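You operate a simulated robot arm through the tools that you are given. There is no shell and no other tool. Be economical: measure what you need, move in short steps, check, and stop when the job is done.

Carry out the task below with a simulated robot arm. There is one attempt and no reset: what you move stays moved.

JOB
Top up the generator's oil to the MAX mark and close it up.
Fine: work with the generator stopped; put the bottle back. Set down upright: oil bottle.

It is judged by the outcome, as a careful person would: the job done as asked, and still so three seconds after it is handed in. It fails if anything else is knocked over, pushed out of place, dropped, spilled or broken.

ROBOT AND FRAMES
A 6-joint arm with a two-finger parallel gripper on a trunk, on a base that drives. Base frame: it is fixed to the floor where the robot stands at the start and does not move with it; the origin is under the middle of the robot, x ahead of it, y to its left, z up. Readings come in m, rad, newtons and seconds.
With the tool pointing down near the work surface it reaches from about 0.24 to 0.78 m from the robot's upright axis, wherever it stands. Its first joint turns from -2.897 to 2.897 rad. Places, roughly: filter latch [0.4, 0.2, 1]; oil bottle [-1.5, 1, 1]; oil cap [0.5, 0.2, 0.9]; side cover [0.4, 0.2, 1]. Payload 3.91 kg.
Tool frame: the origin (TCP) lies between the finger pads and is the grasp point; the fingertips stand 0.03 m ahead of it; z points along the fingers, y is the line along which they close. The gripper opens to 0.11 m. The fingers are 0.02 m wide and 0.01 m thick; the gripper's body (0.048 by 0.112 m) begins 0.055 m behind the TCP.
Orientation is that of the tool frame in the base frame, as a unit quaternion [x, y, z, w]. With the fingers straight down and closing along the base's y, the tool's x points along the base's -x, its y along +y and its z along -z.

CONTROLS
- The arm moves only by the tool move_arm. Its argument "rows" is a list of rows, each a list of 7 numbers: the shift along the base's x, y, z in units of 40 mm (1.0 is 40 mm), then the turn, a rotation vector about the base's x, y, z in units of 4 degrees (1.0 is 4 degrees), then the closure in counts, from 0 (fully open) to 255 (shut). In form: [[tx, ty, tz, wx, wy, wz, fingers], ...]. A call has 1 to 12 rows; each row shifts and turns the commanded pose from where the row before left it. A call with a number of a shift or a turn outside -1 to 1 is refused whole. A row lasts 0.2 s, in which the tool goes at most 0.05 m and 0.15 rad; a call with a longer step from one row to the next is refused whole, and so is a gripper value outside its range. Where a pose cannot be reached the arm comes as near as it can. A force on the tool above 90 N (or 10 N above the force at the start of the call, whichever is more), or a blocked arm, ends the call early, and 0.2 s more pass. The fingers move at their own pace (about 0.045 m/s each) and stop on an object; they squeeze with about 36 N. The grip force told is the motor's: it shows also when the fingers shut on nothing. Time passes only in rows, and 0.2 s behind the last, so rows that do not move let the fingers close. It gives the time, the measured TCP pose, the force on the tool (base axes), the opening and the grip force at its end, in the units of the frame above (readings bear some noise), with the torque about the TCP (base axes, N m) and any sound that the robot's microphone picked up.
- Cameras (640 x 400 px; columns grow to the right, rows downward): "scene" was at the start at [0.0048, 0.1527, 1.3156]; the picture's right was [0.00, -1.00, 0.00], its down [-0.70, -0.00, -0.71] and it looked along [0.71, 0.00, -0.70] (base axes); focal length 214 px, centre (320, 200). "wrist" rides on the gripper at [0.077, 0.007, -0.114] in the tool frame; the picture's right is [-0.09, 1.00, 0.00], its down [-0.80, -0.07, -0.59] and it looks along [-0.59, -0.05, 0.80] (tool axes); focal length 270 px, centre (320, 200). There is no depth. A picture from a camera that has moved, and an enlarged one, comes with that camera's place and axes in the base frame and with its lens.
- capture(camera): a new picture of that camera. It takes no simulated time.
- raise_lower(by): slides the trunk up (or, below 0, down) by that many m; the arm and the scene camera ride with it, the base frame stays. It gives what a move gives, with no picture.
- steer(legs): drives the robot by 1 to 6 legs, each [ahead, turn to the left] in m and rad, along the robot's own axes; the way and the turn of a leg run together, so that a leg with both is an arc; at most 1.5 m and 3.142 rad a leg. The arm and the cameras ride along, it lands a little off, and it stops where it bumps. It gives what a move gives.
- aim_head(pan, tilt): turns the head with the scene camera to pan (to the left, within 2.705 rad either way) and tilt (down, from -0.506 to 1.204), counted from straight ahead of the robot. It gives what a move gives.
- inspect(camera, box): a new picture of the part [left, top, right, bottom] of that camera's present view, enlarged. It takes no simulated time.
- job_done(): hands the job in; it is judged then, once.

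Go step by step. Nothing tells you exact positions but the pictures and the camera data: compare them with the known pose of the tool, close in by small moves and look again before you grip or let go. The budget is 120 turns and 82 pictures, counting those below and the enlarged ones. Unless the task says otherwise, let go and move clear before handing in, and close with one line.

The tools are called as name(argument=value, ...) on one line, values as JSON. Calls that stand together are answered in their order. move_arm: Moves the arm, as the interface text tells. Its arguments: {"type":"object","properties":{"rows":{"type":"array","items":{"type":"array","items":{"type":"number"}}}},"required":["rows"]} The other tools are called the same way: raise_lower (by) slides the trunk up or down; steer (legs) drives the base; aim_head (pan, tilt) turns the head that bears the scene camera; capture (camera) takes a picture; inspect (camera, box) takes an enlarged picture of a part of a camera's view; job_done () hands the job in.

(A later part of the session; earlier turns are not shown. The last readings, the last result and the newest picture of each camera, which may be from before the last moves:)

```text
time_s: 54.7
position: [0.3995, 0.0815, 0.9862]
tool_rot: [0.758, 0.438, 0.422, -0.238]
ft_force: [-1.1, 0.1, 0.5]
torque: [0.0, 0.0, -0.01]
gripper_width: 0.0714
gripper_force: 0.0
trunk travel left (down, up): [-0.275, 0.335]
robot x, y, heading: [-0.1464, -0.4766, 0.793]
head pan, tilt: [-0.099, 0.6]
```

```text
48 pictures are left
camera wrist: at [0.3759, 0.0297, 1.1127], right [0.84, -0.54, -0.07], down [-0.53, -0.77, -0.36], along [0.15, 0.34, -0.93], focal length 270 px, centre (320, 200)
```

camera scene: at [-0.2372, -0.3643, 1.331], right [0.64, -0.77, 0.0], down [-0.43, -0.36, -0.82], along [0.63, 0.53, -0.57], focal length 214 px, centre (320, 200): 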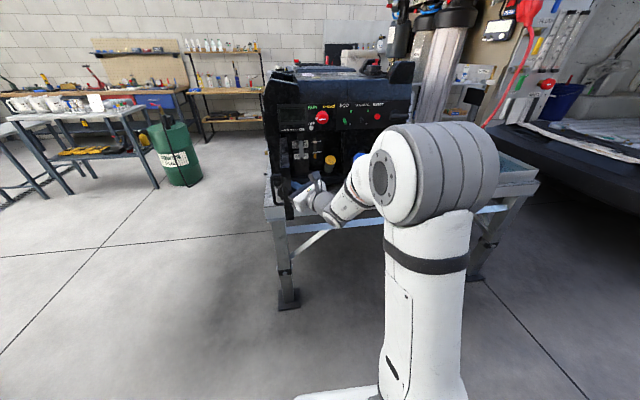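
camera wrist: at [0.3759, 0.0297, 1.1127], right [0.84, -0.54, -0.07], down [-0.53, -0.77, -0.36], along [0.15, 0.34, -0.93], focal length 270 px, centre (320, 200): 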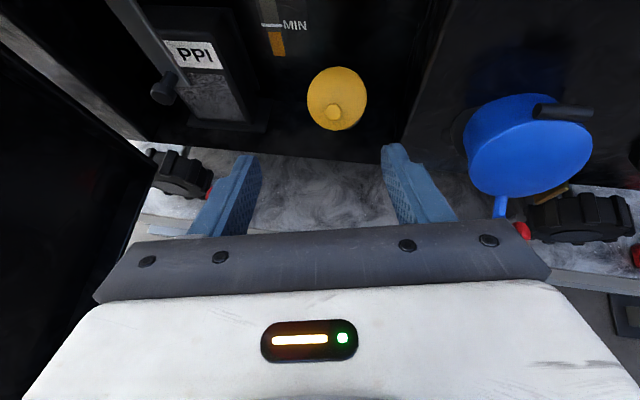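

The cap is seen from above; its axis leans outward ~30°. I'll shift right ~1.3 cm and advance 6 cm, then check.

move_arm(rows=[[0.28, -0.16, 0, 0, 0, 0, 90], [0.16, 0.274, -0.2, 0, 0, 0, 90], [0.16, 0.274, -0.2, 0, 0, 0, 90], [0.16, 0.274, -0.2, 0, 0, 0, 90], [0.16, 0.274, -0.2, 0, 0, 0, 90]])

capture(camera="wrist")

```text
time_s: 55.9
position: [0.4389, 0.1223, 0.9555]
tool_rot: [0.758, 0.437, 0.423, -0.238]
ft_force: [-0.1, -0.4, -0.4]
torque: [-0.01, 0.01, 0.02]
gripper_width: 0.0713
gripper_force: 0.1
trunk travel left (down, up): [-0.275, 0.335]
robot x, y, heading: [-0.146, -0.4756, 0.793]
head pan, tilt: [-0.099, 0.6]
```

```text
47 pictures are left
camera wrist: at [0.4148, 0.0695, 1.0804], right [0.84, -0.54, -0.07], down [-0.53, -0.77, -0.36], along [0.15, 0.34, -0.93], focal length 270 px, centre (320, 200)
```

wrist: 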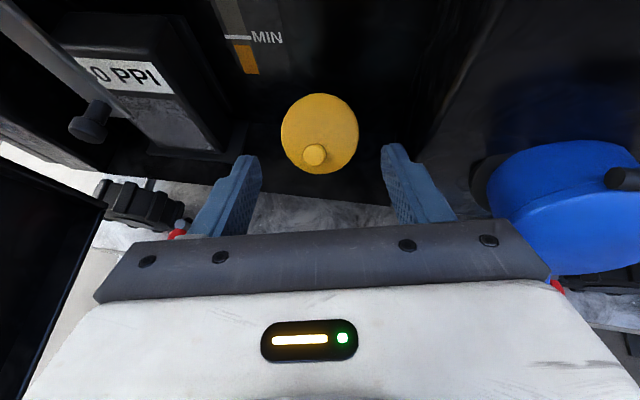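

Aligned: cap centre at (0.458, 0.152, 0.950). Advance 4 cm and close.

move_arm(rows=[[0.15, 0.25, -0.15, 0, 0, 0, 90], [0.15, 0.25, -0.15, 0, 0, 0, 90], [0.15, 0.25, -0.12, 0, 0, 0, 90], [0, 0, 0, 0, 0, 0, 255], [0, 0, 0, 0, 0, 0, 255], [0, 0, 0, 0, 0, 0, 255]])

capture(camera="wrist")

```text
time_s: 57.3
position: [0.4575, 0.1488, 0.9392]
tool_rot: [0.758, 0.435, 0.423, -0.237]
ft_force: [14.9, -4.1, 0.7]
torque: [-0.28, -0.83, -1.64]
gripper_width: 0.0498
gripper_force: 44.7
trunk travel left (down, up): [-0.275, 0.335]
robot x, y, heading: [-0.1454, -0.4739, 0.793]
head pan, tilt: [-0.099, 0.6]
```

```text
46 pictures are left
camera wrist: at [0.4342, 0.0971, 1.0647], right [0.83, -0.55, -0.07], down [-0.53, -0.77, -0.37], along [0.15, 0.34, -0.93], focal length 270 px, centre (320, 200)
```

wrist: 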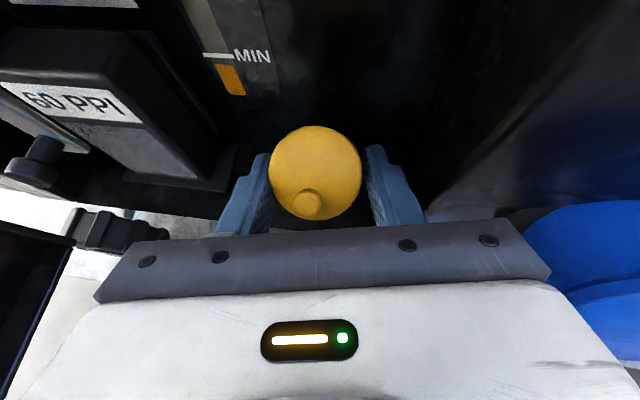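

Cap gripped (4.98 cm). Try a gentle 16° counter-clockwise twist about the cap axis.

move_arm(rows=[[0, 0, 0, -0.34, -0.365, 0.866, 255], [0, 0, 0, -0.34, -0.365, 0.866, 255], [0, 0, 0, -0.34, -0.365, 0.866, 255], [0, 0, 0, -0.34, -0.365, 0.866, 255]])

capture(camera="wrist")

```text
time_s: 58.3
position: [0.4595, 0.1454, 0.9379]
tool_rot: [0.689, 0.554, 0.408, -0.227]
ft_force: [15.6, -30.9, -7.6]
torque: [-0.67, 0.04, -3.35]
gripper_width: 0.0535
gripper_force: 44.7
trunk travel left (down, up): [-0.275, 0.335]
robot x, y, heading: [-0.1455, -0.4731, 0.791]
head pan, tilt: [-0.099, 0.6]
```

```text
45 pictures are left
camera wrist: at [0.4347, 0.0995, 1.066], right [0.94, -0.33, 0.07], down [-0.29, -0.9, -0.33], along [0.17, 0.29, -0.94], focal length 270 px, centre (320, 200)
```

wrist: 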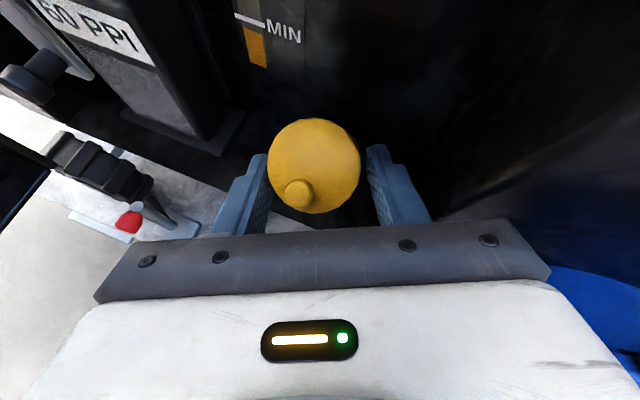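

The cap didn't turn (nub stayed put), and its axis may be tilted differently than I thought. Let me take a close look.

inspect(camera="wrist", box=[220, 90, 420, 240])

inspect(camera="scene", box=[290, 130, 370, 200])

```text
2.67 times, centred on (320, 165) of wrist
camera zoom: at [0.4347, 0.0995, 1.066], right [0.94, -0.33, 0.07], down [-0.29, -0.9, -0.33], along [0.17, 0.29, -0.94], focal length 721 px, centre (320, 293)
```

zoom: 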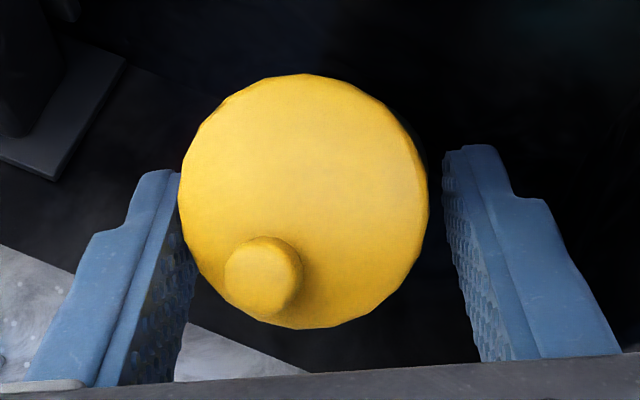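

```text
5.71 times, centred on (330, 165) of scene
camera zoom: at [-0.2347, -0.3669, 1.3314], right [0.64, -0.77, 0.0], down [-0.44, -0.36, -0.82], along [0.63, 0.53, -0.57], focal length 1226 px, centre (263, 400)
```

zoom: 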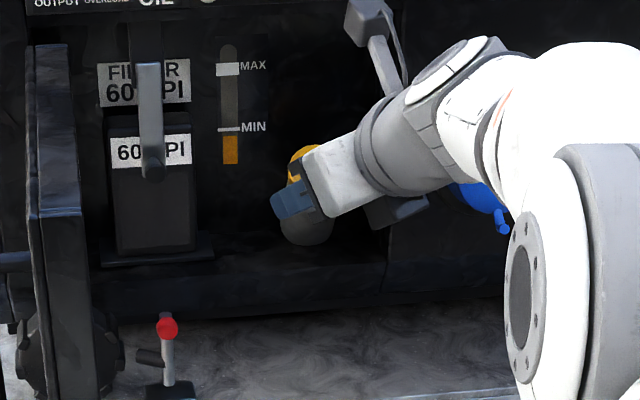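

The cap has a flat face with an off-centre nub (a handy rotation marker). I likely gripped the fixed neck below it. Release, undo the twist, retreat and view it from the side.

move_arm(rows=[[0, 0, 0, 0, 0, 0, 90], [0, 0, 0, 0, 0, 0, 90], [0, 0, 0, 0.34, 0.365, -0.866, 90], [-0.15, -0.25, 0.15, 0.34, 0.365, -0.866, 90], [-0.2, -0.35, 0.2, 0.34, 0.365, -0.866, 90], [-0.2, -0.35, 0.2, 0.34, 0.365, -0.866, 90], [-0.3, -0.4, 0, 0.4, -0.2, 0, 90], [-0.3, -0.4, -0.2, 0.8, -0.4, 0, 90], [-0.2, -0.3, -0.3, 0.8, -0.4, 0, 90], [-0.1, -0.2, -0.3, 0.8, -0.4, 0, 90]])

capture(camera="wrist")

inspect(camera="scene", box=[290, 130, 370, 200])

```text
time_s: 60.5
position: [0.3967, 0.0591, 0.9296]
tool_rot: [0.709, 0.405, 0.5, -0.289]
ft_force: [0.2, -0.7, 0.6]
torque: [0.0, 0.04, 0.04]
gripper_width: 0.0712
gripper_force: 0.0
trunk travel left (down, up): [-0.275, 0.335]
robot x, y, heading: [-0.1437, -0.4764, 0.795]
head pan, tilt: [-0.099, 0.6]
```

```text
42 pictures are left
camera wrist: at [0.3615, -0.0159, 1.0404], right [0.84, -0.53, -0.09], down [-0.48, -0.68, -0.56], along [0.23, 0.51, -0.83], focal length 270 px, centre (320, 200)
```

wrist: 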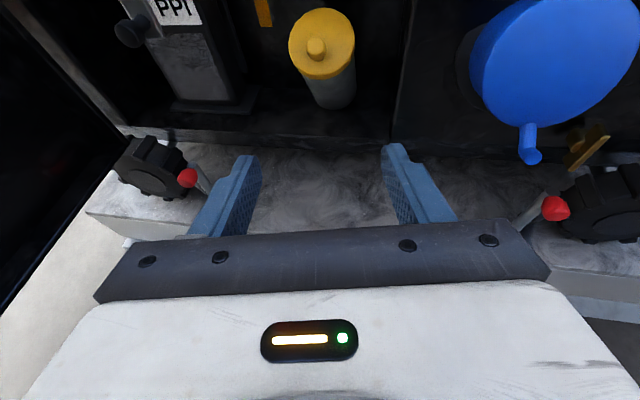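

```text
5.71 times, centred on (330, 165) of scene
camera zoom: at [-0.2373, -0.3642, 1.331], right [0.64, -0.77, 0.0], down [-0.43, -0.36, -0.82], along [0.63, 0.53, -0.57], focal length 1226 px, centre (263, 400)
```

zoom: 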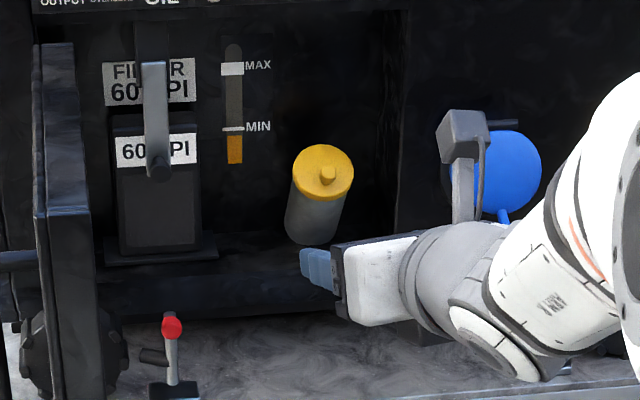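

The yellow cap is a thin disc on a tilted gray neck. I'll re-grip aligned with its axis with the camera rolled to the lower-left side, leaving room for a counter-clockwise twist.

move_arm(rows=[[-0.077, -0.081, 0.27, -0.548, -0.6, 0.583, 90], [-0.077, -0.081, 0.27, -0.548, -0.6, 0.583, 90], [-0.077, -0.081, 0.27, -0.548, -0.6, 0.583, 90], [-0.077, -0.081, 0.27, -0.548, -0.6, 0.583, 90], [-0.077, -0.081, 0.27, -0.548, -0.6, 0.583, 90], [-0.077, -0.081, 0.27, -0.548, -0.6, 0.583, 90], [-0.077, -0.081, 0.27, -0.548, -0.6, 0.583, 90], [-0.077, -0.081, 0.27, -0.548, -0.6, 0.583, 90], [-0.077, -0.081, 0.27, -0.548, -0.6, 0.583, 90], [-0.077, -0.081, 0.27, -0.548, -0.6, 0.583, 90], [-0.077, -0.081, 0.27, -0.548, -0.6, 0.583, 90], [-0.077, -0.081, 0.27, -0.548, -0.6, 0.583, 90]])

move_arm(rows=[[0, 0, 0, -0.548, -0.6, 0.583, 90], [0, 0, 0, -0.548, -0.6, 0.583, 90], [0, 0, 0, -0.548, -0.6, 0.583, 90], [0, 0, 0, -0.548, -0.6, 0.583, 90], [0, 0, 0, -0.548, -0.6, 0.583, 90], [0, 0, 0, -0.548, -0.6, 0.583, 90], [0, 0, 0, -0.548, -0.6, 0.583, 90], [0, 0, 0, -0.548, -0.6, 0.583, 90], [0, 0, 0, -0.548, -0.6, 0.583, 90], [0, 0, 0, -0.548, -0.6, 0.583, 90], [0, 0, 0, -0.548, -0.6, 0.583, 90], [0, 0, 0, -0.548, -0.6, 0.583, 90]])

move_arm(rows=[[0, 0, 0, -0.548, -0.6, 0.583, 90], [0, 0, 0, -0.548, -0.6, 0.583, 90], [0, 0, 0, -0.548, -0.6, 0.583, 90], [0, 0, 0, -0.548, -0.6, 0.583, 90], [0, 0, 0, -0.548, -0.6, 0.583, 90], [0, 0, 0, -0.548, -0.6, 0.583, 90], [0, 0, 0, -0.548, -0.6, 0.583, 90], [0, 0, 0, -0.548, -0.6, 0.583, 90], [0, 0, 0, -0.548, -0.6, 0.583, 90], [0, 0, 0, -0.548, -0.6, 0.583, 90], [0, 0, 0, -0.548, -0.6, 0.583, 90], [0, 0, 0, -0.548, -0.6, 0.583, 90]])

capture(camera="wrist")

```text
time_s: 63.1
position: [0.3602, 0.02, 1.06]
tool_rot: [0.494, 0.72, 0.471, -0.125]
ft_force: [0.9, -0.7, 0.5]
torque: [0.01, 0.03, -0.01]
gripper_width: 0.071
gripper_force: 0.1
trunk travel left (down, up): [-0.275, 0.335]
robot x, y, heading: [-0.1456, -0.4736, 0.793]
head pan, tilt: [-0.099, 0.6]
```

```text
time_s: 65.7
position: [0.3604, 0.022, 1.0575]
tool_rot: [0.194, 0.91, 0.361, 0.06]
ft_force: [-0.3, -0.7, -0.5]
torque: [-0.05, 0.02, 0.01]
gripper_width: 0.0711
gripper_force: 0.0
trunk travel left (down, up): [-0.275, 0.335]
robot x, y, heading: [-0.145, -0.4732, 0.79]
head pan, tilt: [-0.099, 0.6]
```

```text
time_s: 68.3
position: [0.3593, 0.0208, 1.0594]
tool_rot: [-0.14, 0.943, 0.188, 0.235]
ft_force: [0.2, -0.6, -0.6]
torque: [-0.02, 0.04, 0.01]
gripper_width: 0.0713
gripper_force: 0.1
trunk travel left (down, up): [-0.275, 0.335]
robot x, y, heading: [-0.1478, -0.4705, 0.796]
head pan, tilt: [-0.099, 0.6]
```

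```text
40 pictures are left
camera wrist: at [0.2474, -0.0348, 1.1156], right [-0.28, 0.9, 0.33], down [0.47, -0.17, 0.86], along [0.84, 0.4, -0.38], focal length 270 px, centre (320, 200)
```

wrist: 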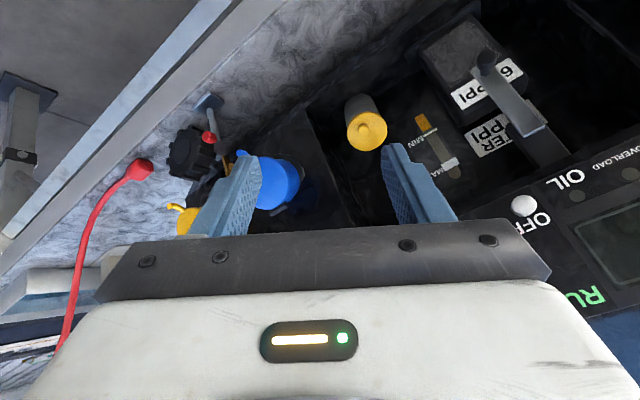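

Orientation is right. Move to a pre-grasp 5 cm above the cap along its axis.

move_arm(rows=[[0.45, 0.64, -0.35, 0, 0, 0, 90], [0.45, 0.64, -0.35, 0, 0, 0, 90], [0.45, 0.64, -0.35, 0, 0, 0, 90], [0.45, 0.64, -0.35, 0, 0, 0, 90]])

capture(camera="wrist")

```text
time_s: 69.3
position: [0.4316, 0.1256, 0.999]
tool_rot: [-0.14, 0.944, 0.189, 0.234]
ft_force: [-0.8, 0.3, -0.7]
torque: [0.01, -0.01, -0.02]
gripper_width: 0.0712
gripper_force: 0.1
trunk travel left (down, up): [-0.275, 0.335]
robot x, y, heading: [-0.1445, -0.4717, 0.794]
head pan, tilt: [-0.099, 0.6]
```

```text
39 pictures are left
camera wrist: at [0.3198, 0.0693, 1.0566], right [-0.28, 0.9, 0.33], down [0.48, -0.17, 0.86], along [0.84, 0.4, -0.38], focal length 270 px, centre (320, 200)
```

wrist: 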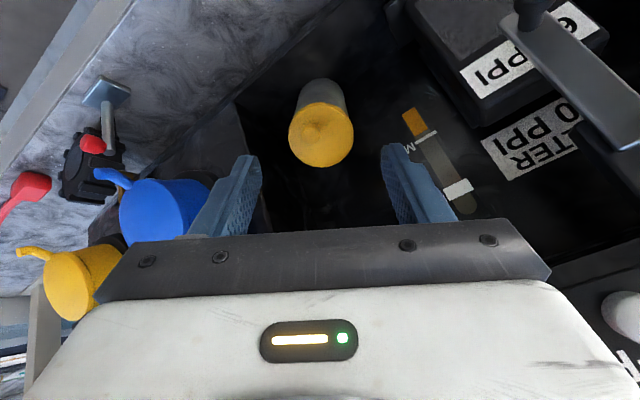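

Well aligned. Advance 4.5 cm along the axis and close on the cap's rim.

move_arm(rows=[[0.162, 0.165, -0.31, 0, 0, 0, 90], [0.162, 0.165, -0.31, 0, 0, 0, 90], [0.162, 0.165, -0.31, 0, 0, 0, 90], [0, 0, 0, 0, 0, 0, 255], [0, 0, 0, 0, 0, 0, 255], [0, 0, 0, 0, 0, 0, 255]])

inspect(camera="wrist", box=[200, 70, 440, 240])

```text
time_s: 70.7
position: [0.4522, 0.1448, 0.9641]
tool_rot: [-0.14, 0.943, 0.19, 0.234]
ft_force: [0.1, 13.7, 2.6]
torque: [1.0, -0.02, 0.56]
gripper_width: 0.0506
gripper_force: 44.9
trunk travel left (down, up): [-0.275, 0.335]
robot x, y, heading: [-0.145, -0.4727, 0.795]
head pan, tilt: [-0.099, 0.6]
```

```text
2.35 times, centred on (320, 155) of wrist
camera zoom: at [0.3397, 0.089, 1.0214], right [-0.28, 0.9, 0.33], down [0.47, -0.17, 0.86], along [0.84, 0.4, -0.38], focal length 636 px, centre (320, 306)
```

zoom: 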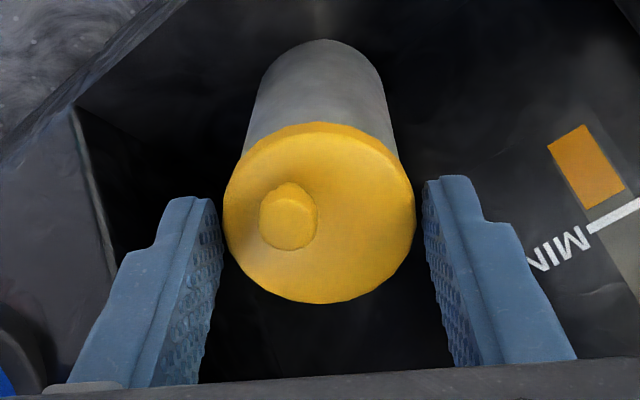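

Good grip on the cap rim. Twist counter-clockwise 20° and check the nub.

move_arm(rows=[[0, 0, 0, -0.391, -0.42, 0.82, 255], [0, 0, 0, -0.391, -0.42, 0.82, 255], [0, 0, 0, -0.391, -0.42, 0.82, 255], [0, 0, 0, -0.391, -0.42, 0.82, 255], [0, 0, 0, -0.391, -0.42, 0.82, 255]])

inspect(camera="wrist", box=[200, 70, 440, 240])

```text
time_s: 71.9
position: [0.452, 0.1457, 0.9635]
tool_rot: [-0.303, 0.905, 0.144, 0.263]
ft_force: [4.5, 24.4, 3.6]
torque: [1.26, 0.28, -0.67]
gripper_width: 0.0479
gripper_force: 45.2
trunk travel left (down, up): [-0.275, 0.335]
robot x, y, heading: [-0.1447, -0.4731, 0.798]
head pan, tilt: [-0.099, 0.6]
```

```text
2.35 times, centred on (320, 155) of wrist
camera zoom: at [0.3502, 0.0658, 1.0147], right [-0.56, 0.81, 0.15], down [0.36, 0.07, 0.93], along [0.75, 0.58, -0.33], focal length 636 px, centre (320, 306)
```

zoom: 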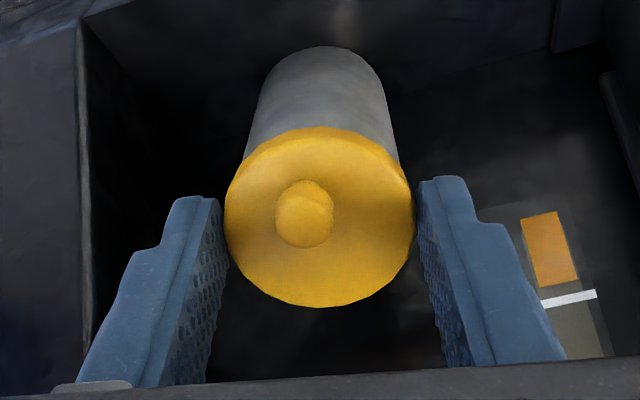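

The nub stays put in the world, so the cap doesn't turn with this. Try a gentle pull along the axis.

move_arm(rows=[[-0.04, -0.04, 0.09, 0, 0, 0, 255], [-0.04, -0.04, 0.09, 0, 0, 0, 255], [-0.08, -0.08, 0.17, 0, 0, 0, 255], [-0.08, -0.08, 0.17, 0, 0, 0, 255]])

inspect(camera="wrist", box=[200, 70, 440, 240])

```text
time_s: 72.9
position: [0.4429, 0.1322, 0.9881]
tool_rot: [-0.301, 0.905, 0.145, 0.264]
ft_force: [11.9, 20.4, -15.9]
torque: [-0.13, 0.17, -0.02]
gripper_width: 0.0111
gripper_force: 46.6
trunk travel left (down, up): [-0.275, 0.335]
robot x, y, heading: [-0.1445, -0.4729, 0.789]
head pan, tilt: [-0.099, 0.6]
```

```text
2.35 times, centred on (320, 155) of wrist
camera zoom: at [0.3409, 0.0531, 1.0399], right [-0.56, 0.82, 0.15], down [0.36, 0.07, 0.93], along [0.75, 0.57, -0.33], focal length 636 px, centre (320, 306)
```

zoom: 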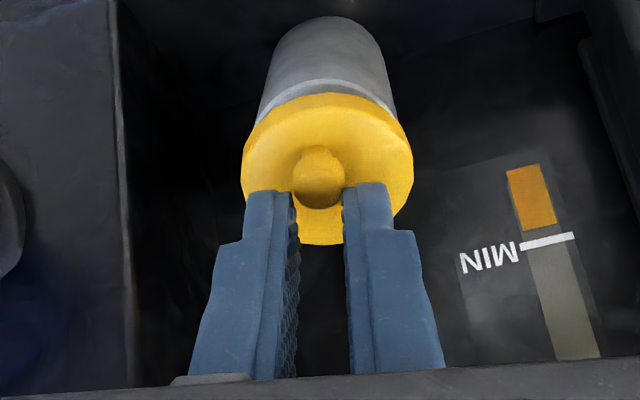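

The fingers slipped off; a light ring now shows below the cap. Open and look again.

move_arm(rows=[[0, 0, 0, 0, 0, 0, 90], [0, 0, 0, 0, 0, 0, 90], [0, 0, 0, 0, 0, 0, 90]])

inspect(camera="wrist", box=[200, 70, 440, 240])

```text
time_s: 73.7
position: [0.4425, 0.1341, 0.9875]
tool_rot: [-0.301, 0.904, 0.146, 0.265]
ft_force: [-0.5, 0.3, -0.4]
torque: [0.03, 0.0, 0.02]
gripper_width: 0.0711
gripper_force: 0.1
trunk travel left (down, up): [-0.275, 0.335]
robot x, y, heading: [-0.1467, -0.4736, 0.792]
head pan, tilt: [-0.099, 0.6]
```

```text
2.35 times, centred on (320, 155) of wrist
camera zoom: at [0.3405, 0.0543, 1.0379], right [-0.56, 0.81, 0.15], down [0.36, 0.07, 0.93], along [0.75, 0.58, -0.33], focal length 636 px, centre (320, 306)
```

zoom: 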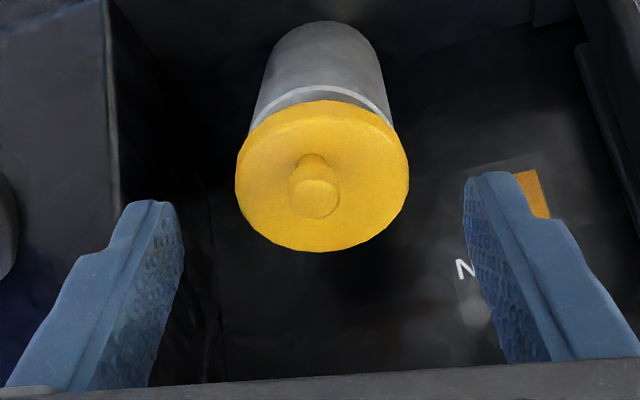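

The cap has lifted slightly and has a central knob — it seems to pull off. Re-grip the rim a bit deeper and pull slowly.

move_arm(rows=[[0.12, 0.15, -0.28, 0, 0, 0, 90], [0.1, 0.11, -0.28, 0, 0, 0, 90], [0, 0, 0, 0, 0, 0, 255], [0, 0, 0, 0, 0, 0, 255], [0, 0, 0, 0, 0, 0, 255], [0, 0, 0, 0, 0, 0, 255]])

inspect(camera="wrist", box=[200, 70, 440, 240])

```text
time_s: 75.1
position: [0.4506, 0.145, 0.9658]
tool_rot: [-0.301, 0.905, 0.145, 0.263]
ft_force: [-4.8, 8.2, -0.4]
torque: [0.67, 0.08, 1.08]
gripper_width: 0.048
gripper_force: 44.8
trunk travel left (down, up): [-0.275, 0.335]
robot x, y, heading: [-0.1474, -0.4761, 0.798]
head pan, tilt: [-0.099, 0.6]
```

```text
2.35 times, centred on (320, 155) of wrist
camera zoom: at [0.3493, 0.0651, 1.0152], right [-0.56, 0.81, 0.15], down [0.36, 0.07, 0.93], along [0.75, 0.58, -0.33], focal length 636 px, centre (320, 306)
```

zoom: 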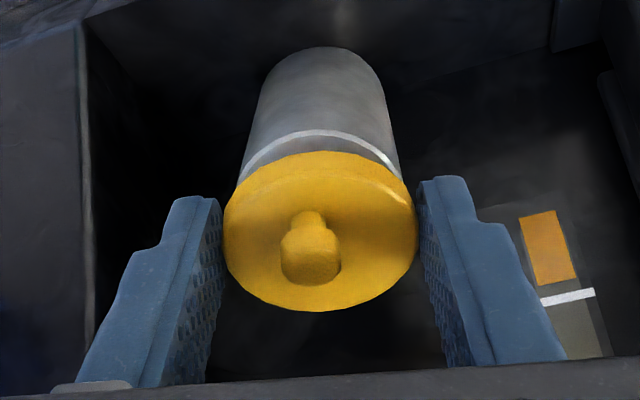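

move_arm(rows=[[-0.029, -0.031, 0.061, 0, 0, 0, 255], [-0.029, -0.031, 0.061, 0, 0, 0, 255], [-0.029, -0.031, 0.061, 0, 0, 0, 255], [-0.029, -0.031, 0.061, 0, 0, 0, 255], [-0.029, -0.031, 0.061, 0, 0, 0, 255]])

inspect(camera="wrist", box=[200, 70, 440, 240])

```text
time_s: 76.3
position: [0.4522, 0.1443, 0.9644]
tool_rot: [-0.302, 0.906, 0.142, 0.26]
ft_force: [31.0, 47.4, -28.8]
torque: [1.09, -0.9, 0.59]
gripper_width: 0.0478
gripper_force: 44.9
trunk travel left (down, up): [-0.275, 0.335]
robot x, y, heading: [-0.1463, -0.4704, 0.795]
head pan, tilt: [-0.099, 0.6]
```

```text
2.35 times, centred on (320, 155) of wrist
camera zoom: at [0.3496, 0.0657, 1.0168], right [-0.56, 0.82, 0.15], down [0.36, 0.08, 0.93], along [0.75, 0.57, -0.34], focal length 636 px, centre (320, 306)
```

zoom: 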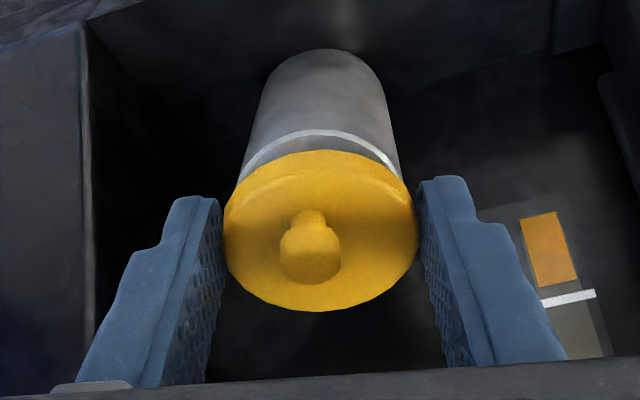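

The cap resists a straight 60 N pull, so it is likely threaded. Relax the pull and twist counter-clockwise 40°, watching the ring gap.

move_arm(rows=[[0.13, 0.14, -0.27, 0, 0, 0, 255], [0, 0, 0, -0.391, -0.42, 0.82, 255], [0, 0, 0, -0.391, -0.42, 0.82, 255], [0, 0, 0, -0.391, -0.42, 0.82, 255], [0, 0, 0, -0.391, -0.42, 0.82, 255], [0, 0, 0, -0.391, -0.42, 0.82, 255], [0, 0, 0, -0.391, -0.42, 0.82, 255], [0, 0, 0, -0.391, -0.42, 0.82, 255], [0, 0, 0, -0.391, -0.42, 0.82, 255], [0, 0, 0, -0.391, -0.42, 0.82, 255], [0, 0, 0, -0.391, -0.42, 0.82, 255]])

inspect(camera="wrist", box=[200, 70, 440, 240])

```text
time_s: 78.7
position: [0.449, 0.1516, 0.9687]
tool_rot: [-0.593, 0.744, 0.049, 0.305]
ft_force: [14.5, 58.3, 33.4]
torque: [2.91, 1.11, -1.4]
gripper_width: 0.0476
gripper_force: 45.1
trunk travel left (down, up): [-0.275, 0.335]
robot x, y, heading: [-0.1453, -0.4725, 0.792]
head pan, tilt: [-0.099, 0.6]
```

```text
2.35 times, centred on (320, 155) of wrist
camera zoom: at [0.3888, 0.0381, 1.0213], right [-0.9, 0.37, -0.24], down [-0.08, 0.4, 0.91], along [0.43, 0.84, -0.33], focal length 636 px, centre (320, 306)
```

zoom: 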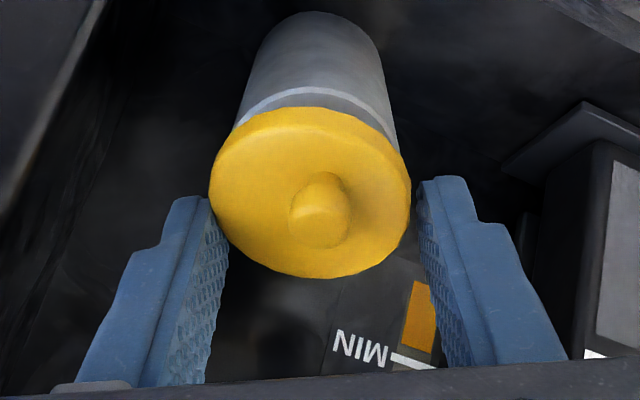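

Grip held through 40° with high resistance. I'll ratchet back and compare the gap from the same viewpoint.

move_arm(rows=[[0, 0, 0, 0, 0, 0, 90], [0, 0, 0, 0, 0, 0, 90], [0, 0, 0, 0.391, 0.42, -0.82, 90], [0, 0, 0, 0.391, 0.42, -0.82, 90], [0, 0, 0, 0.391, 0.42, -0.82, 90], [0, 0, 0, 0.391, 0.42, -0.82, 90], [0, 0, 0, 0.391, 0.42, -0.82, 90], [0, 0, 0, 0.391, 0.42, -0.82, 90], [0, 0, 0, 0.391, 0.42, -0.82, 90], [0, 0, 0, 0.391, 0.42, -0.82, 90], [0, 0, 0, 0.391, 0.42, -0.82, 90], [0, 0, 0, 0.391, 0.42, -0.82, 90]])

inspect(camera="wrist", box=[200, 70, 440, 240])

```text
time_s: 81.3
position: [0.4488, 0.1446, 0.965]
tool_rot: [-0.3, 0.905, 0.146, 0.263]
ft_force: [-0.2, 0.0, 0.3]
torque: [-0.03, 0.0, 0.01]
gripper_width: 0.0712
gripper_force: 0.1
trunk travel left (down, up): [-0.275, 0.335]
robot x, y, heading: [-0.1476, -0.4723, 0.795]
head pan, tilt: [-0.099, 0.6]
```

```text
2.35 times, centred on (320, 155) of wrist
camera zoom: at [0.3482, 0.0643, 1.0157], right [-0.56, 0.81, 0.15], down [0.36, 0.07, 0.93], along [0.75, 0.58, -0.33], focal length 636 px, centre (320, 306)
```

zoom: 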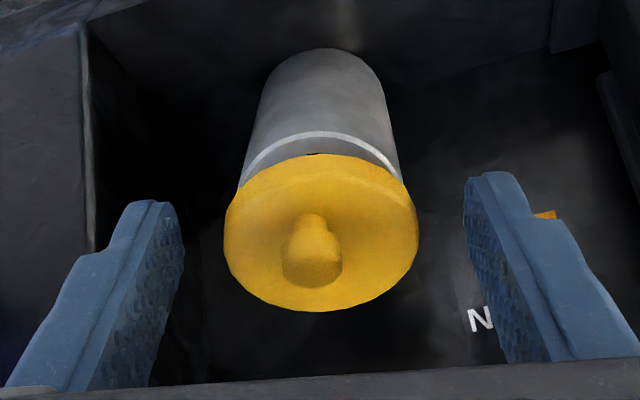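

The gap grew slightly, so it's a thread. Grip and twist another 44°, then ratchet back.

move_arm(rows=[[0, 0, 0, 0, 0, 0, 255], [0, 0, 0, 0, 0, 0, 255], [-0.02, -0.02, 0.04, -0.391, -0.42, 0.82, 255], [0, 0, 0, -0.391, -0.42, 0.82, 255], [0, 0, 0, -0.391, -0.42, 0.82, 255], [-0.02, -0.02, 0.04, -0.391, -0.42, 0.82, 255], [0, 0, 0, -0.391, -0.42, 0.82, 255], [0, 0, 0, -0.391, -0.42, 0.82, 255], [-0.02, -0.02, 0.04, -0.391, -0.42, 0.82, 255], [0, 0, 0, -0.391, -0.42, 0.82, 255], [0, 0, 0, -0.391, -0.42, 0.82, 255], [0, 0, 0, -0.391, -0.42, 0.82, 255]])

move_arm(rows=[[0, 0, 0, 0, 0, 0, 90], [0, 0, 0, 0, 0, 0, 90], [0, 0, 0, 0.391, 0.42, -0.82, 90], [0, 0, 0, 0.391, 0.42, -0.82, 90], [0, 0, 0, 0.391, 0.42, -0.82, 90], [0, 0, 0, 0.391, 0.42, -0.82, 90], [0, 0, 0, 0.391, 0.42, -0.82, 90], [0, 0, 0, 0.391, 0.42, -0.82, 90], [0, 0, 0, 0.391, 0.42, -0.82, 90], [0, 0, 0, 0.391, 0.42, -0.82, 90], [0, 0, 0, 0.391, 0.42, -0.82, 90], [0, 0, 0, 0.391, 0.42, -0.82, 90]])

inspect(camera="wrist", box=[200, 70, 440, 240])

```text
time_s: 83.9
position: [0.4484, 0.1432, 0.97]
tool_rot: [-0.593, 0.747, 0.047, 0.296]
ft_force: [-1.7, 6.8, -6.0]
torque: [0.33, 0.55, -0.58]
gripper_width: 0.0452
gripper_force: 44.3
trunk travel left (down, up): [-0.275, 0.335]
robot x, y, heading: [-0.1453, -0.4737, 0.792]
head pan, tilt: [-0.099, 0.6]
```

```text
time_s: 86.5
position: [0.447, 0.1415, 0.9702]
tool_rot: [-0.3, 0.905, 0.145, 0.263]
ft_force: [-0.3, 0.5, -0.5]
torque: [0.02, 0.0, -0.02]
gripper_width: 0.0711
gripper_force: 0.0
trunk travel left (down, up): [-0.275, 0.335]
robot x, y, heading: [-0.1428, -0.474, 0.792]
head pan, tilt: [-0.099, 0.6]
```

```text
2.35 times, centred on (320, 155) of wrist
camera zoom: at [0.3462, 0.0623, 1.0204], right [-0.56, 0.81, 0.15], down [0.36, 0.07, 0.93], along [0.75, 0.58, -0.33], focal length 636 px, centre (320, 306)
```

zoom: 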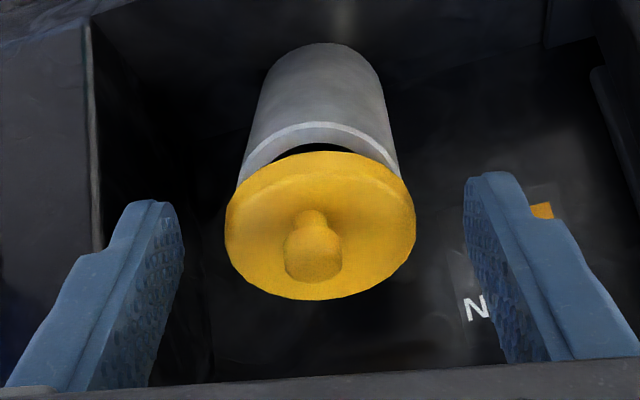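

The thread is turning and the cap is rising. Grip again, twist another 40°, then pull gently.

move_arm(rows=[[0, 0, 0, 0, 0, 0, 255], [0, 0, 0, 0, 0, 0, 255], [0, 0, 0, 0, 0, 0, 255], [-0.02, -0.02, 0.04, -0.391, -0.42, 0.82, 255], [0, 0, 0, -0.391, -0.42, 0.82, 255], [-0.02, -0.02, 0.04, -0.391, -0.42, 0.82, 255], [0, 0, 0, -0.391, -0.42, 0.82, 255], [-0.02, -0.02, 0.04, -0.391, -0.42, 0.82, 255], [0, 0, 0, -0.391, -0.42, 0.82, 255], [-0.02, -0.02, 0.04, -0.391, -0.42, 0.82, 255], [0, 0, 0, -0.391, -0.42, 0.82, 255], [-0.02, -0.02, 0.04, -0.391, -0.42, 0.82, 255]])

move_arm(rows=[[-0.03, -0.03, 0.06, 0, 0, 0, 255], [-0.03, -0.03, 0.06, 0, 0, 0, 255], [-0.03, -0.03, 0.06, 0, 0, 0, 255], [-0.03, -0.03, 0.06, 0, 0, 0, 255]])

inspect(camera="wrist", box=[200, 70, 440, 240])

```text
time_s: 89.1
position: [0.4459, 0.1389, 0.9744]
tool_rot: [-0.567, 0.767, 0.058, 0.294]
ft_force: [11.8, 4.1, -11.1]
torque: [-0.21, 0.23, -0.64]
gripper_width: 0.0455
gripper_force: 45.3
trunk travel left (down, up): [-0.275, 0.335]
robot x, y, heading: [-0.1432, -0.475, 0.792]
head pan, tilt: [-0.099, 0.6]
```

```text
time_s: 90.1
position: [0.4382, 0.1324, 0.9915]
tool_rot: [-0.567, 0.766, 0.059, 0.297]
ft_force: [-0.6, 4.1, 1.2]
torque: [0.45, 0.31, 0.21]
gripper_width: 0.0124
gripper_force: 45.5
trunk travel left (down, up): [-0.275, 0.335]
robot x, y, heading: [-0.1435, -0.4742, 0.795]
head pan, tilt: [-0.099, 0.6]
```

```text
2.35 times, centred on (320, 155) of wrist
camera zoom: at [0.3731, 0.022, 1.0425], right [-0.88, 0.42, -0.2], down [-0.02, 0.39, 0.92], along [0.47, 0.82, -0.34], focal length 636 px, centre (320, 306)
```

zoom: 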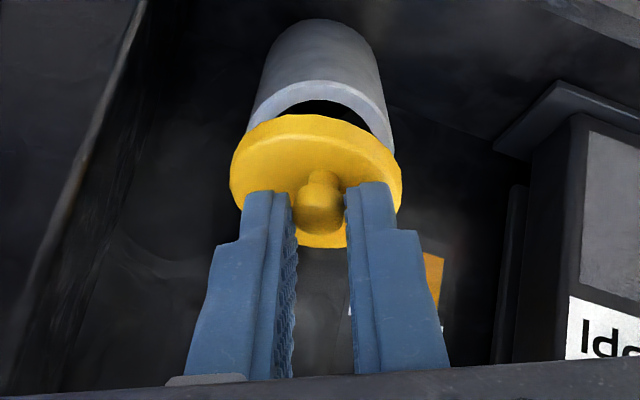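

Slipped off again but the cap is higher and the neck mouth shows. Regrip deeper and ratchet once more.

move_arm(rows=[[0, 0, 0, 0, 0, 0, 90], [0, 0, 0, 0, 0, 0, 90], [0, 0, 0, 0, 0, 0, 90], [0.12, 0.115, -0.28, 0.391, 0.42, -0.82, 90], [0.12, 0.115, -0.3, 0.391, 0.42, -0.82, 90], [0, 0, 0, 0.391, 0.42, -0.82, 90], [0, 0, 0, 0.391, 0.42, -0.82, 90], [0, 0, 0, 0.391, 0.42, -0.82, 90], [0, 0, 0, 0.391, 0.42, -0.82, 90], [0, 0, 0, 0.391, 0.42, -0.82, 90], [0, 0, 0, 0.391, 0.42, -0.82, 90], [0, 0, 0, 0.391, 0.42, -0.82, 90]])

inspect(camera="wrist", box=[200, 70, 440, 240])

```text
time_s: 92.7
position: [0.4478, 0.1422, 0.9643]
tool_rot: [-0.301, 0.905, 0.146, 0.263]
ft_force: [0.3, 1.5, -0.4]
torque: [0.01, 0.02, -0.01]
gripper_width: 0.0712
gripper_force: 0.1
trunk travel left (down, up): [-0.275, 0.335]
robot x, y, heading: [-0.1437, -0.4724, 0.795]
head pan, tilt: [-0.099, 0.6]
```

```text
2.35 times, centred on (320, 155) of wrist
camera zoom: at [0.347, 0.0626, 1.0149], right [-0.56, 0.81, 0.15], down [0.36, 0.07, 0.93], along [0.75, 0.58, -0.33], focal length 636 px, centre (320, 306)
```

zoom: 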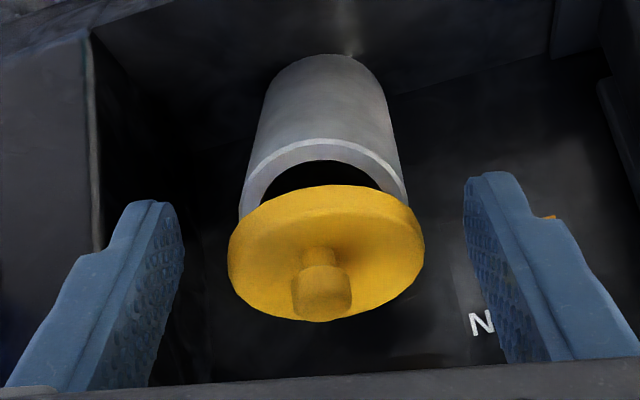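

The cap is now ~1 cm up. Close on it here and pull gently.

move_arm(rows=[[0, 0, 0, 0, 0, 0, 255], [0, 0, 0, 0, 0, 0, 255], [0, 0, 0, 0, 0, 0, 255], [-0.03, -0.03, 0.06, -0.39, -0.42, 0.82, 255], [-0.03, -0.03, 0.06, -0.39, -0.42, 0.82, 255], [-0.03, -0.03, 0.06, -0.39, -0.42, 0.82, 255], [-0.03, -0.03, 0.06, -0.39, -0.42, 0.82, 255], [-0.03, -0.03, 0.06, 0, 0, 0, 255]])

inspect(camera="wrist", box=[200, 70, 440, 240])

```text
time_s: 94.5
position: [0.4441, 0.1378, 0.9696]
tool_rot: [-0.426, 0.855, 0.105, 0.276]
ft_force: [16.1, 8.3, -29.3]
torque: [-0.96, 0.52, 0.08]
gripper_width: 0.0461
gripper_force: 44.8
trunk travel left (down, up): [-0.275, 0.335]
robot x, y, heading: [-0.1422, -0.4774, 0.792]
head pan, tilt: [-0.099, 0.6]
```

```text
2.35 times, centred on (320, 155) of wrist
camera zoom: at [0.3582, 0.0425, 1.0201], right [-0.74, 0.67, -0.01], down [0.22, 0.25, 0.94], along [0.64, 0.7, -0.33], focal length 636 px, centre (320, 306)
```

zoom: 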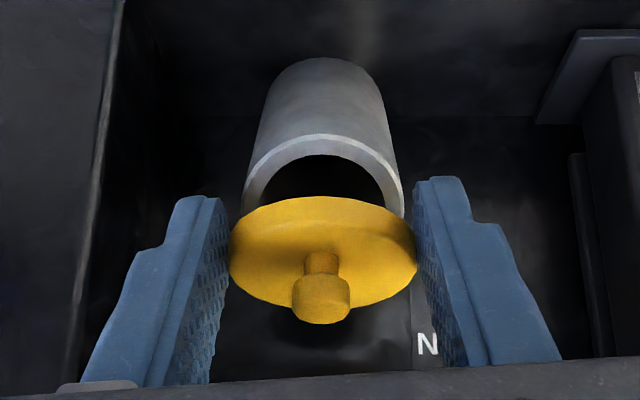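

Now I see: it's a hinged flip-up lid, with the knob as the lift tab, hinged at the back. I'll release, flatten the tool pitch, and grip the knob to lift the lid open.

move_arm(rows=[[0, 0, 0, 0, 0, 0, 110], [0, 0, 0, 0, 0, 0, 110], [0, 0, 0, 0, 0, 0, 110], [-0.24, -0.26, 0.5, 0, 0, 0, 110], [-0.25, -0.26, 0.5, 0, 0, 0, 110], [-0.05, -0.06, -0.05, 0.731, -0.682, 0, 110], [-0.05, -0.06, -0.05, 0.731, -0.682, 0, 110], [-0.05, -0.06, -0.05, 0.731, -0.682, 0, 110], [-0.05, -0.06, -0.05, 0.731, -0.682, 0, 110], [-0.05, -0.06, -0.05, 0.731, -0.682, 0, 110], [-0.05, -0.06, -0.05, 0.731, -0.682, 0, 110], [-0.05, -0.06, -0.05, 0.731, -0.682, 0, 110]])

capture(camera="wrist")

```text
time_s: 97.1
position: [0.4092, 0.0977, 1.0033]
tool_rot: [-0.379, 0.763, 0.185, 0.489]
ft_force: [0.0, -0.7, -0.2]
torque: [0.03, -0.01, -0.03]
gripper_width: 0.0628
gripper_force: 0.1
trunk travel left (down, up): [-0.275, 0.335]
robot x, y, heading: [-0.1422, -0.4707, 0.795]
head pan, tilt: [-0.099, 0.6]
```

```text
26 pictures are left
camera wrist: at [0.3165, -0.0042, 0.9855], right [-0.74, 0.68, -0.01], down [-0.12, -0.11, 0.99], along [0.67, 0.73, 0.17], focal length 270 px, centre (320, 200)
```

wrist: 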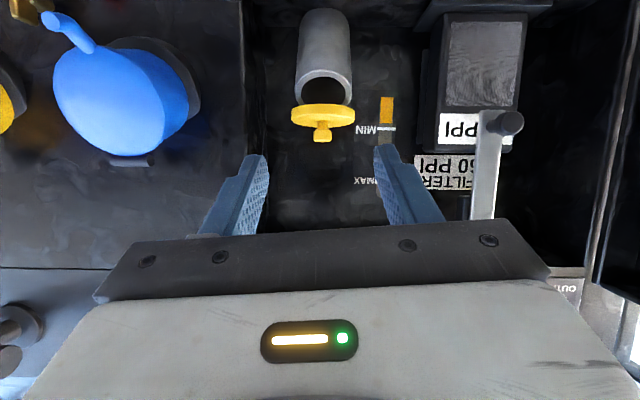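

The lid is now about horizontal, knob at (0.449, 0.141, 0.971). Advance and grip the knob.

move_arm(rows=[[0.232, 0.2525, -0.144, 0, 0, 0, 140], [0.232, 0.2525, -0.144, 0, 0, 0, 140], [0.232, 0.2525, -0.144, 0, 0, 0, 140], [0, 0, 0, 0, 0, 0, 255], [0, 0, 0, 0, 0, 0, 255], [0, 0, 0, 0, 0, 0, 255]])

```text
time_s: 98.5
position: [0.431, 0.1348, 0.985]
tool_rot: [-0.383, 0.763, 0.185, 0.487]
ft_force: [-30.4, 21.6, -6.0]
torque: [0.47, 1.22, 1.02]
gripper_width: 0.0279
gripper_force: 45.2
trunk travel left (down, up): [-0.275, 0.335]
robot x, y, heading: [-0.1462, -0.4747, 0.788]
head pan, tilt: [-0.099, 0.6]
```

capture(camera="wrist")

```text
25 pictures are left
camera wrist: at [0.3387, 0.0329, 0.9679], right [-0.74, 0.67, -0.01], down [-0.12, -0.11, 0.99], along [0.66, 0.73, 0.16], focal length 270 px, centre (320, 200)
```

wrist: 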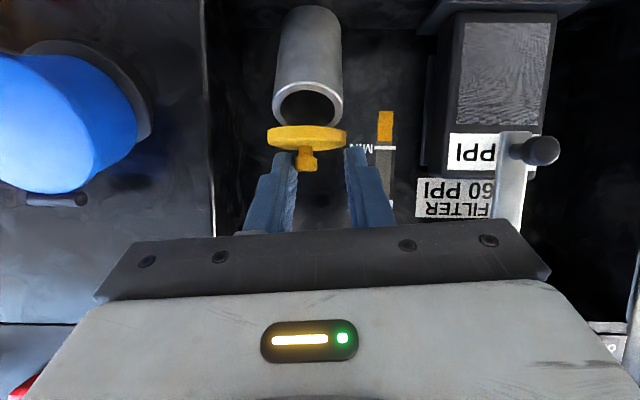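

One finger caught the lid's front rim. Open, raise 8 mm, and close on the knob.

move_arm(rows=[[0, 0, 0, 0, 0, 0, 150], [0, 0, 0, 0, 0, 0, 150], [0, 0, 0.22, 0, 0, 0, 150], [0, 0, 0, 0, 0, 0, 255], [0, 0, 0, 0, 0, 0, 255], [0, 0, 0, 0, 0, 0, 255]])

```text
time_s: 99.9
position: [0.436, 0.1295, 0.9953]
tool_rot: [-0.38, 0.764, 0.184, 0.488]
ft_force: [-1.7, 2.6, 0.7]
torque: [0.11, 0.0, 0.2]
gripper_width: 0.0119
gripper_force: 39.0
trunk travel left (down, up): [-0.275, 0.335]
robot x, y, heading: [-0.1449, -0.4738, 0.793]
head pan, tilt: [-0.099, 0.6]
```

Knob gripped. Swing it up and back along the hinge arc.

move_arm(rows=[[0.051, 0.055, 0.1375, 0, 0, 0, 255], [0.051, 0.055, 0.1375, 0, 0, 0, 255], [0.081, 0.087, 0.1025, 0, 0, 0, 255], [0.081, 0.087, 0.1025, 0, 0, 0, 255], [0.099, 0.106, 0.055, 0, 0, 0, 255], [0.099, 0.106, 0.055, 0, 0, 0, 255], [0.107, 0.114, 0.004, 0, 0, 0, 255]])

capture(camera="wrist")

```text
time_s: 101.5
position: [0.4611, 0.1536, 1.0167]
tool_rot: [-0.38, 0.763, 0.185, 0.488]
ft_force: [-0.5, 0.0, 0.8]
torque: [0.02, -0.01, 0.03]
gripper_width: 0.0
gripper_force: 37.8
trunk travel left (down, up): [-0.275, 0.335]
robot x, y, heading: [-0.1427, -0.4743, 0.795]
head pan, tilt: [-0.099, 0.6]
```

```text
24 pictures are left
camera wrist: at [0.368, 0.0521, 0.9998], right [-0.74, 0.68, -0.01], down [-0.12, -0.11, 0.99], along [0.67, 0.73, 0.16], focal length 270 px, centre (320, 200)
```

wrist: 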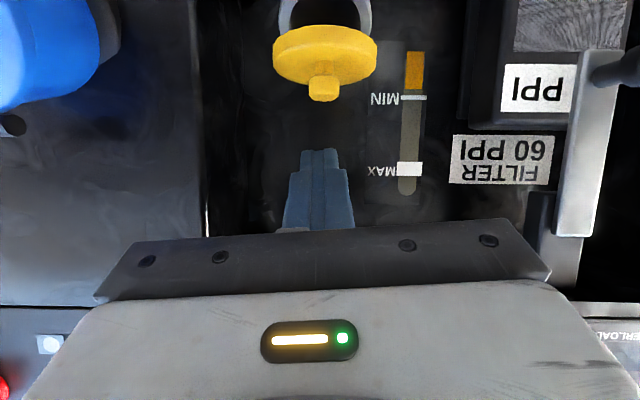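

The grip slipped off the knob but the lid stays. I'll flatten the tool and slip the closed fingertips under the lid's front edge to push it up.

move_arm(rows=[[-0.34, -0.366, 0, 0.731, -0.682, 0, 255], [-0.34, -0.366, 0, 0.731, -0.682, 0, 255], [-0.34, -0.366, 0, 0.731, -0.682, 0, 255], [-0.34, -0.366, 0, 0.731, -0.682, 0, 255], [0, 0, -0.46, 0, 0, 0, 255], [0, 0, -0.46, 0, 0, 0, 255], [0, 0, -0.46, 0, 0, 0, 255], [0, 0, -0.46, 0, 0, 0, 255]])

capture(camera="wrist")

```text
time_s: 103.3
position: [0.4158, 0.1005, 0.9445]
tool_rot: [-0.344, 0.691, 0.224, 0.595]
ft_force: [-1.2, -0.1, 0.7]
torque: [-0.02, -0.01, -0.02]
gripper_width: 0.0
gripper_force: 37.4
out of reach, approached as far as the arm can: row 2
trunk travel left (down, up): [-0.275, 0.335]
robot x, y, heading: [-0.1416, -0.4761, 0.797]
head pan, tilt: [-0.099, 0.6]
```

```text
23 pictures are left
camera wrist: at [0.3291, 0.0062, 0.8906], right [-0.73, 0.68, -0.01], down [-0.3, -0.31, 0.9], along [0.61, 0.67, 0.43], focal length 270 px, centre (320, 200)
```

wrist: 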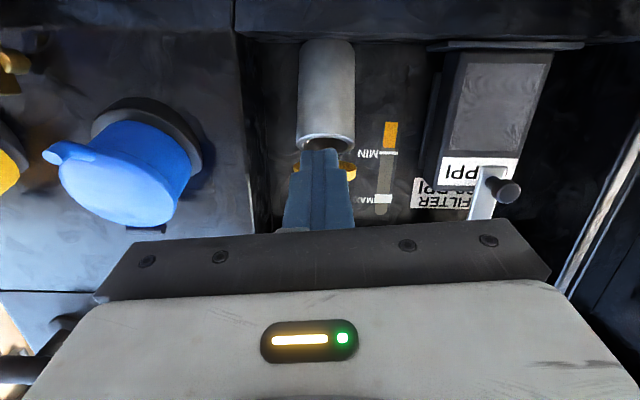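

Fingertips are right beneath the lid's front edge. Advance and push up along the arc.

move_arm(rows=[[0.136, 0.146, 0, 0, 0, 0, 255], [0.136, 0.146, 0, 0, 0, 0, 255], [-0.005, -0.005, 0.2, 0, 0, 0, 255], [-0.005, -0.005, 0.2, 0, 0, 0, 255], [-0.005, -0.005, 0.2, 0, 0, 0, 255], [0.04, 0.043, 0.175, 0, 0, 0, 255], [0.04, 0.043, 0.175, 0, 0, 0, 255], [0.04, 0.043, 0.175, 0, 0, 0, 255], [0.09, 0.097, 0.125, 0, 0, 0, 255], [0.09, 0.097, 0.125, 0, 0, 0, 255], [0.09, 0.097, 0.125, 0, 0, 0, 255]])

capture(camera="wrist")

```text
time_s: 105.7
position: [0.4403, 0.128, 1.0038]
tool_rot: [-0.345, 0.691, 0.224, 0.594]
ft_force: [0.7, -0.1, 0.3]
torque: [-0.01, 0.01, 0.0]
gripper_width: 0.0
gripper_force: 37.6
trunk travel left (down, up): [-0.275, 0.335]
robot x, y, heading: [-0.1449, -0.474, 0.792]
head pan, tilt: [-0.099, 0.6]
```

```text
22 pictures are left
camera wrist: at [0.3545, 0.0339, 0.9501], right [-0.73, 0.68, -0.01], down [-0.3, -0.31, 0.9], along [0.61, 0.67, 0.43], focal length 270 px, centre (320, 200)
```

wrist: 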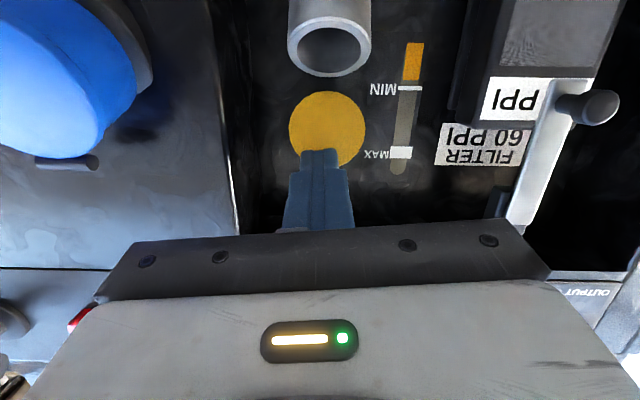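

The lid is up and the filler mouth is open. Push it a bit further, then back out.

move_arm(rows=[[0.12, 0.128, 0.05, 0, 0, 0, 255], [0.12, 0.128, 0.05, 0, 0, 0, 255], [0.085, 0.091, 0, 0, 0, 0, 255], [-0.3, -0.32, 0, 0, 0, 0, 255], [-0.5, -0.54, 0, 0, 0, 0, 255], [-0.5, -0.54, 0, 0, 0, 0, 255], [-0.5, -0.54, 0, 0, 0, 0, 255]])

capture(camera="wrist")

```text
time_s: 106.4
position: [0.4448, 0.1333, 1.0071]
tool_rot: [-0.346, 0.694, 0.222, 0.591]
ft_force: [-47.6, -49.4, 3.6]
torque: [-0.22, -0.23, 0.34]
gripper_width: 0.0
gripper_force: 37.7
trunk travel left (down, up): [-0.275, 0.335]
robot x, y, heading: [-0.1462, -0.475, 0.789]
head pan, tilt: [-0.099, 0.6]
stopped in row 3: the force on the tool passed its limit (the readings are from after the stop); the commanded pose is now the measured one
```

```text
21 pictures are left
camera wrist: at [0.3581, 0.0378, 0.9546], right [-0.73, 0.68, -0.01], down [-0.29, -0.3, 0.91], along [0.61, 0.67, 0.42], focal length 270 px, centre (320, 200)
```

wrist: 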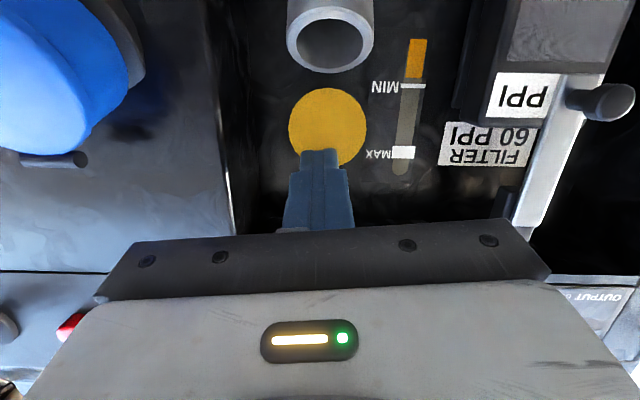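

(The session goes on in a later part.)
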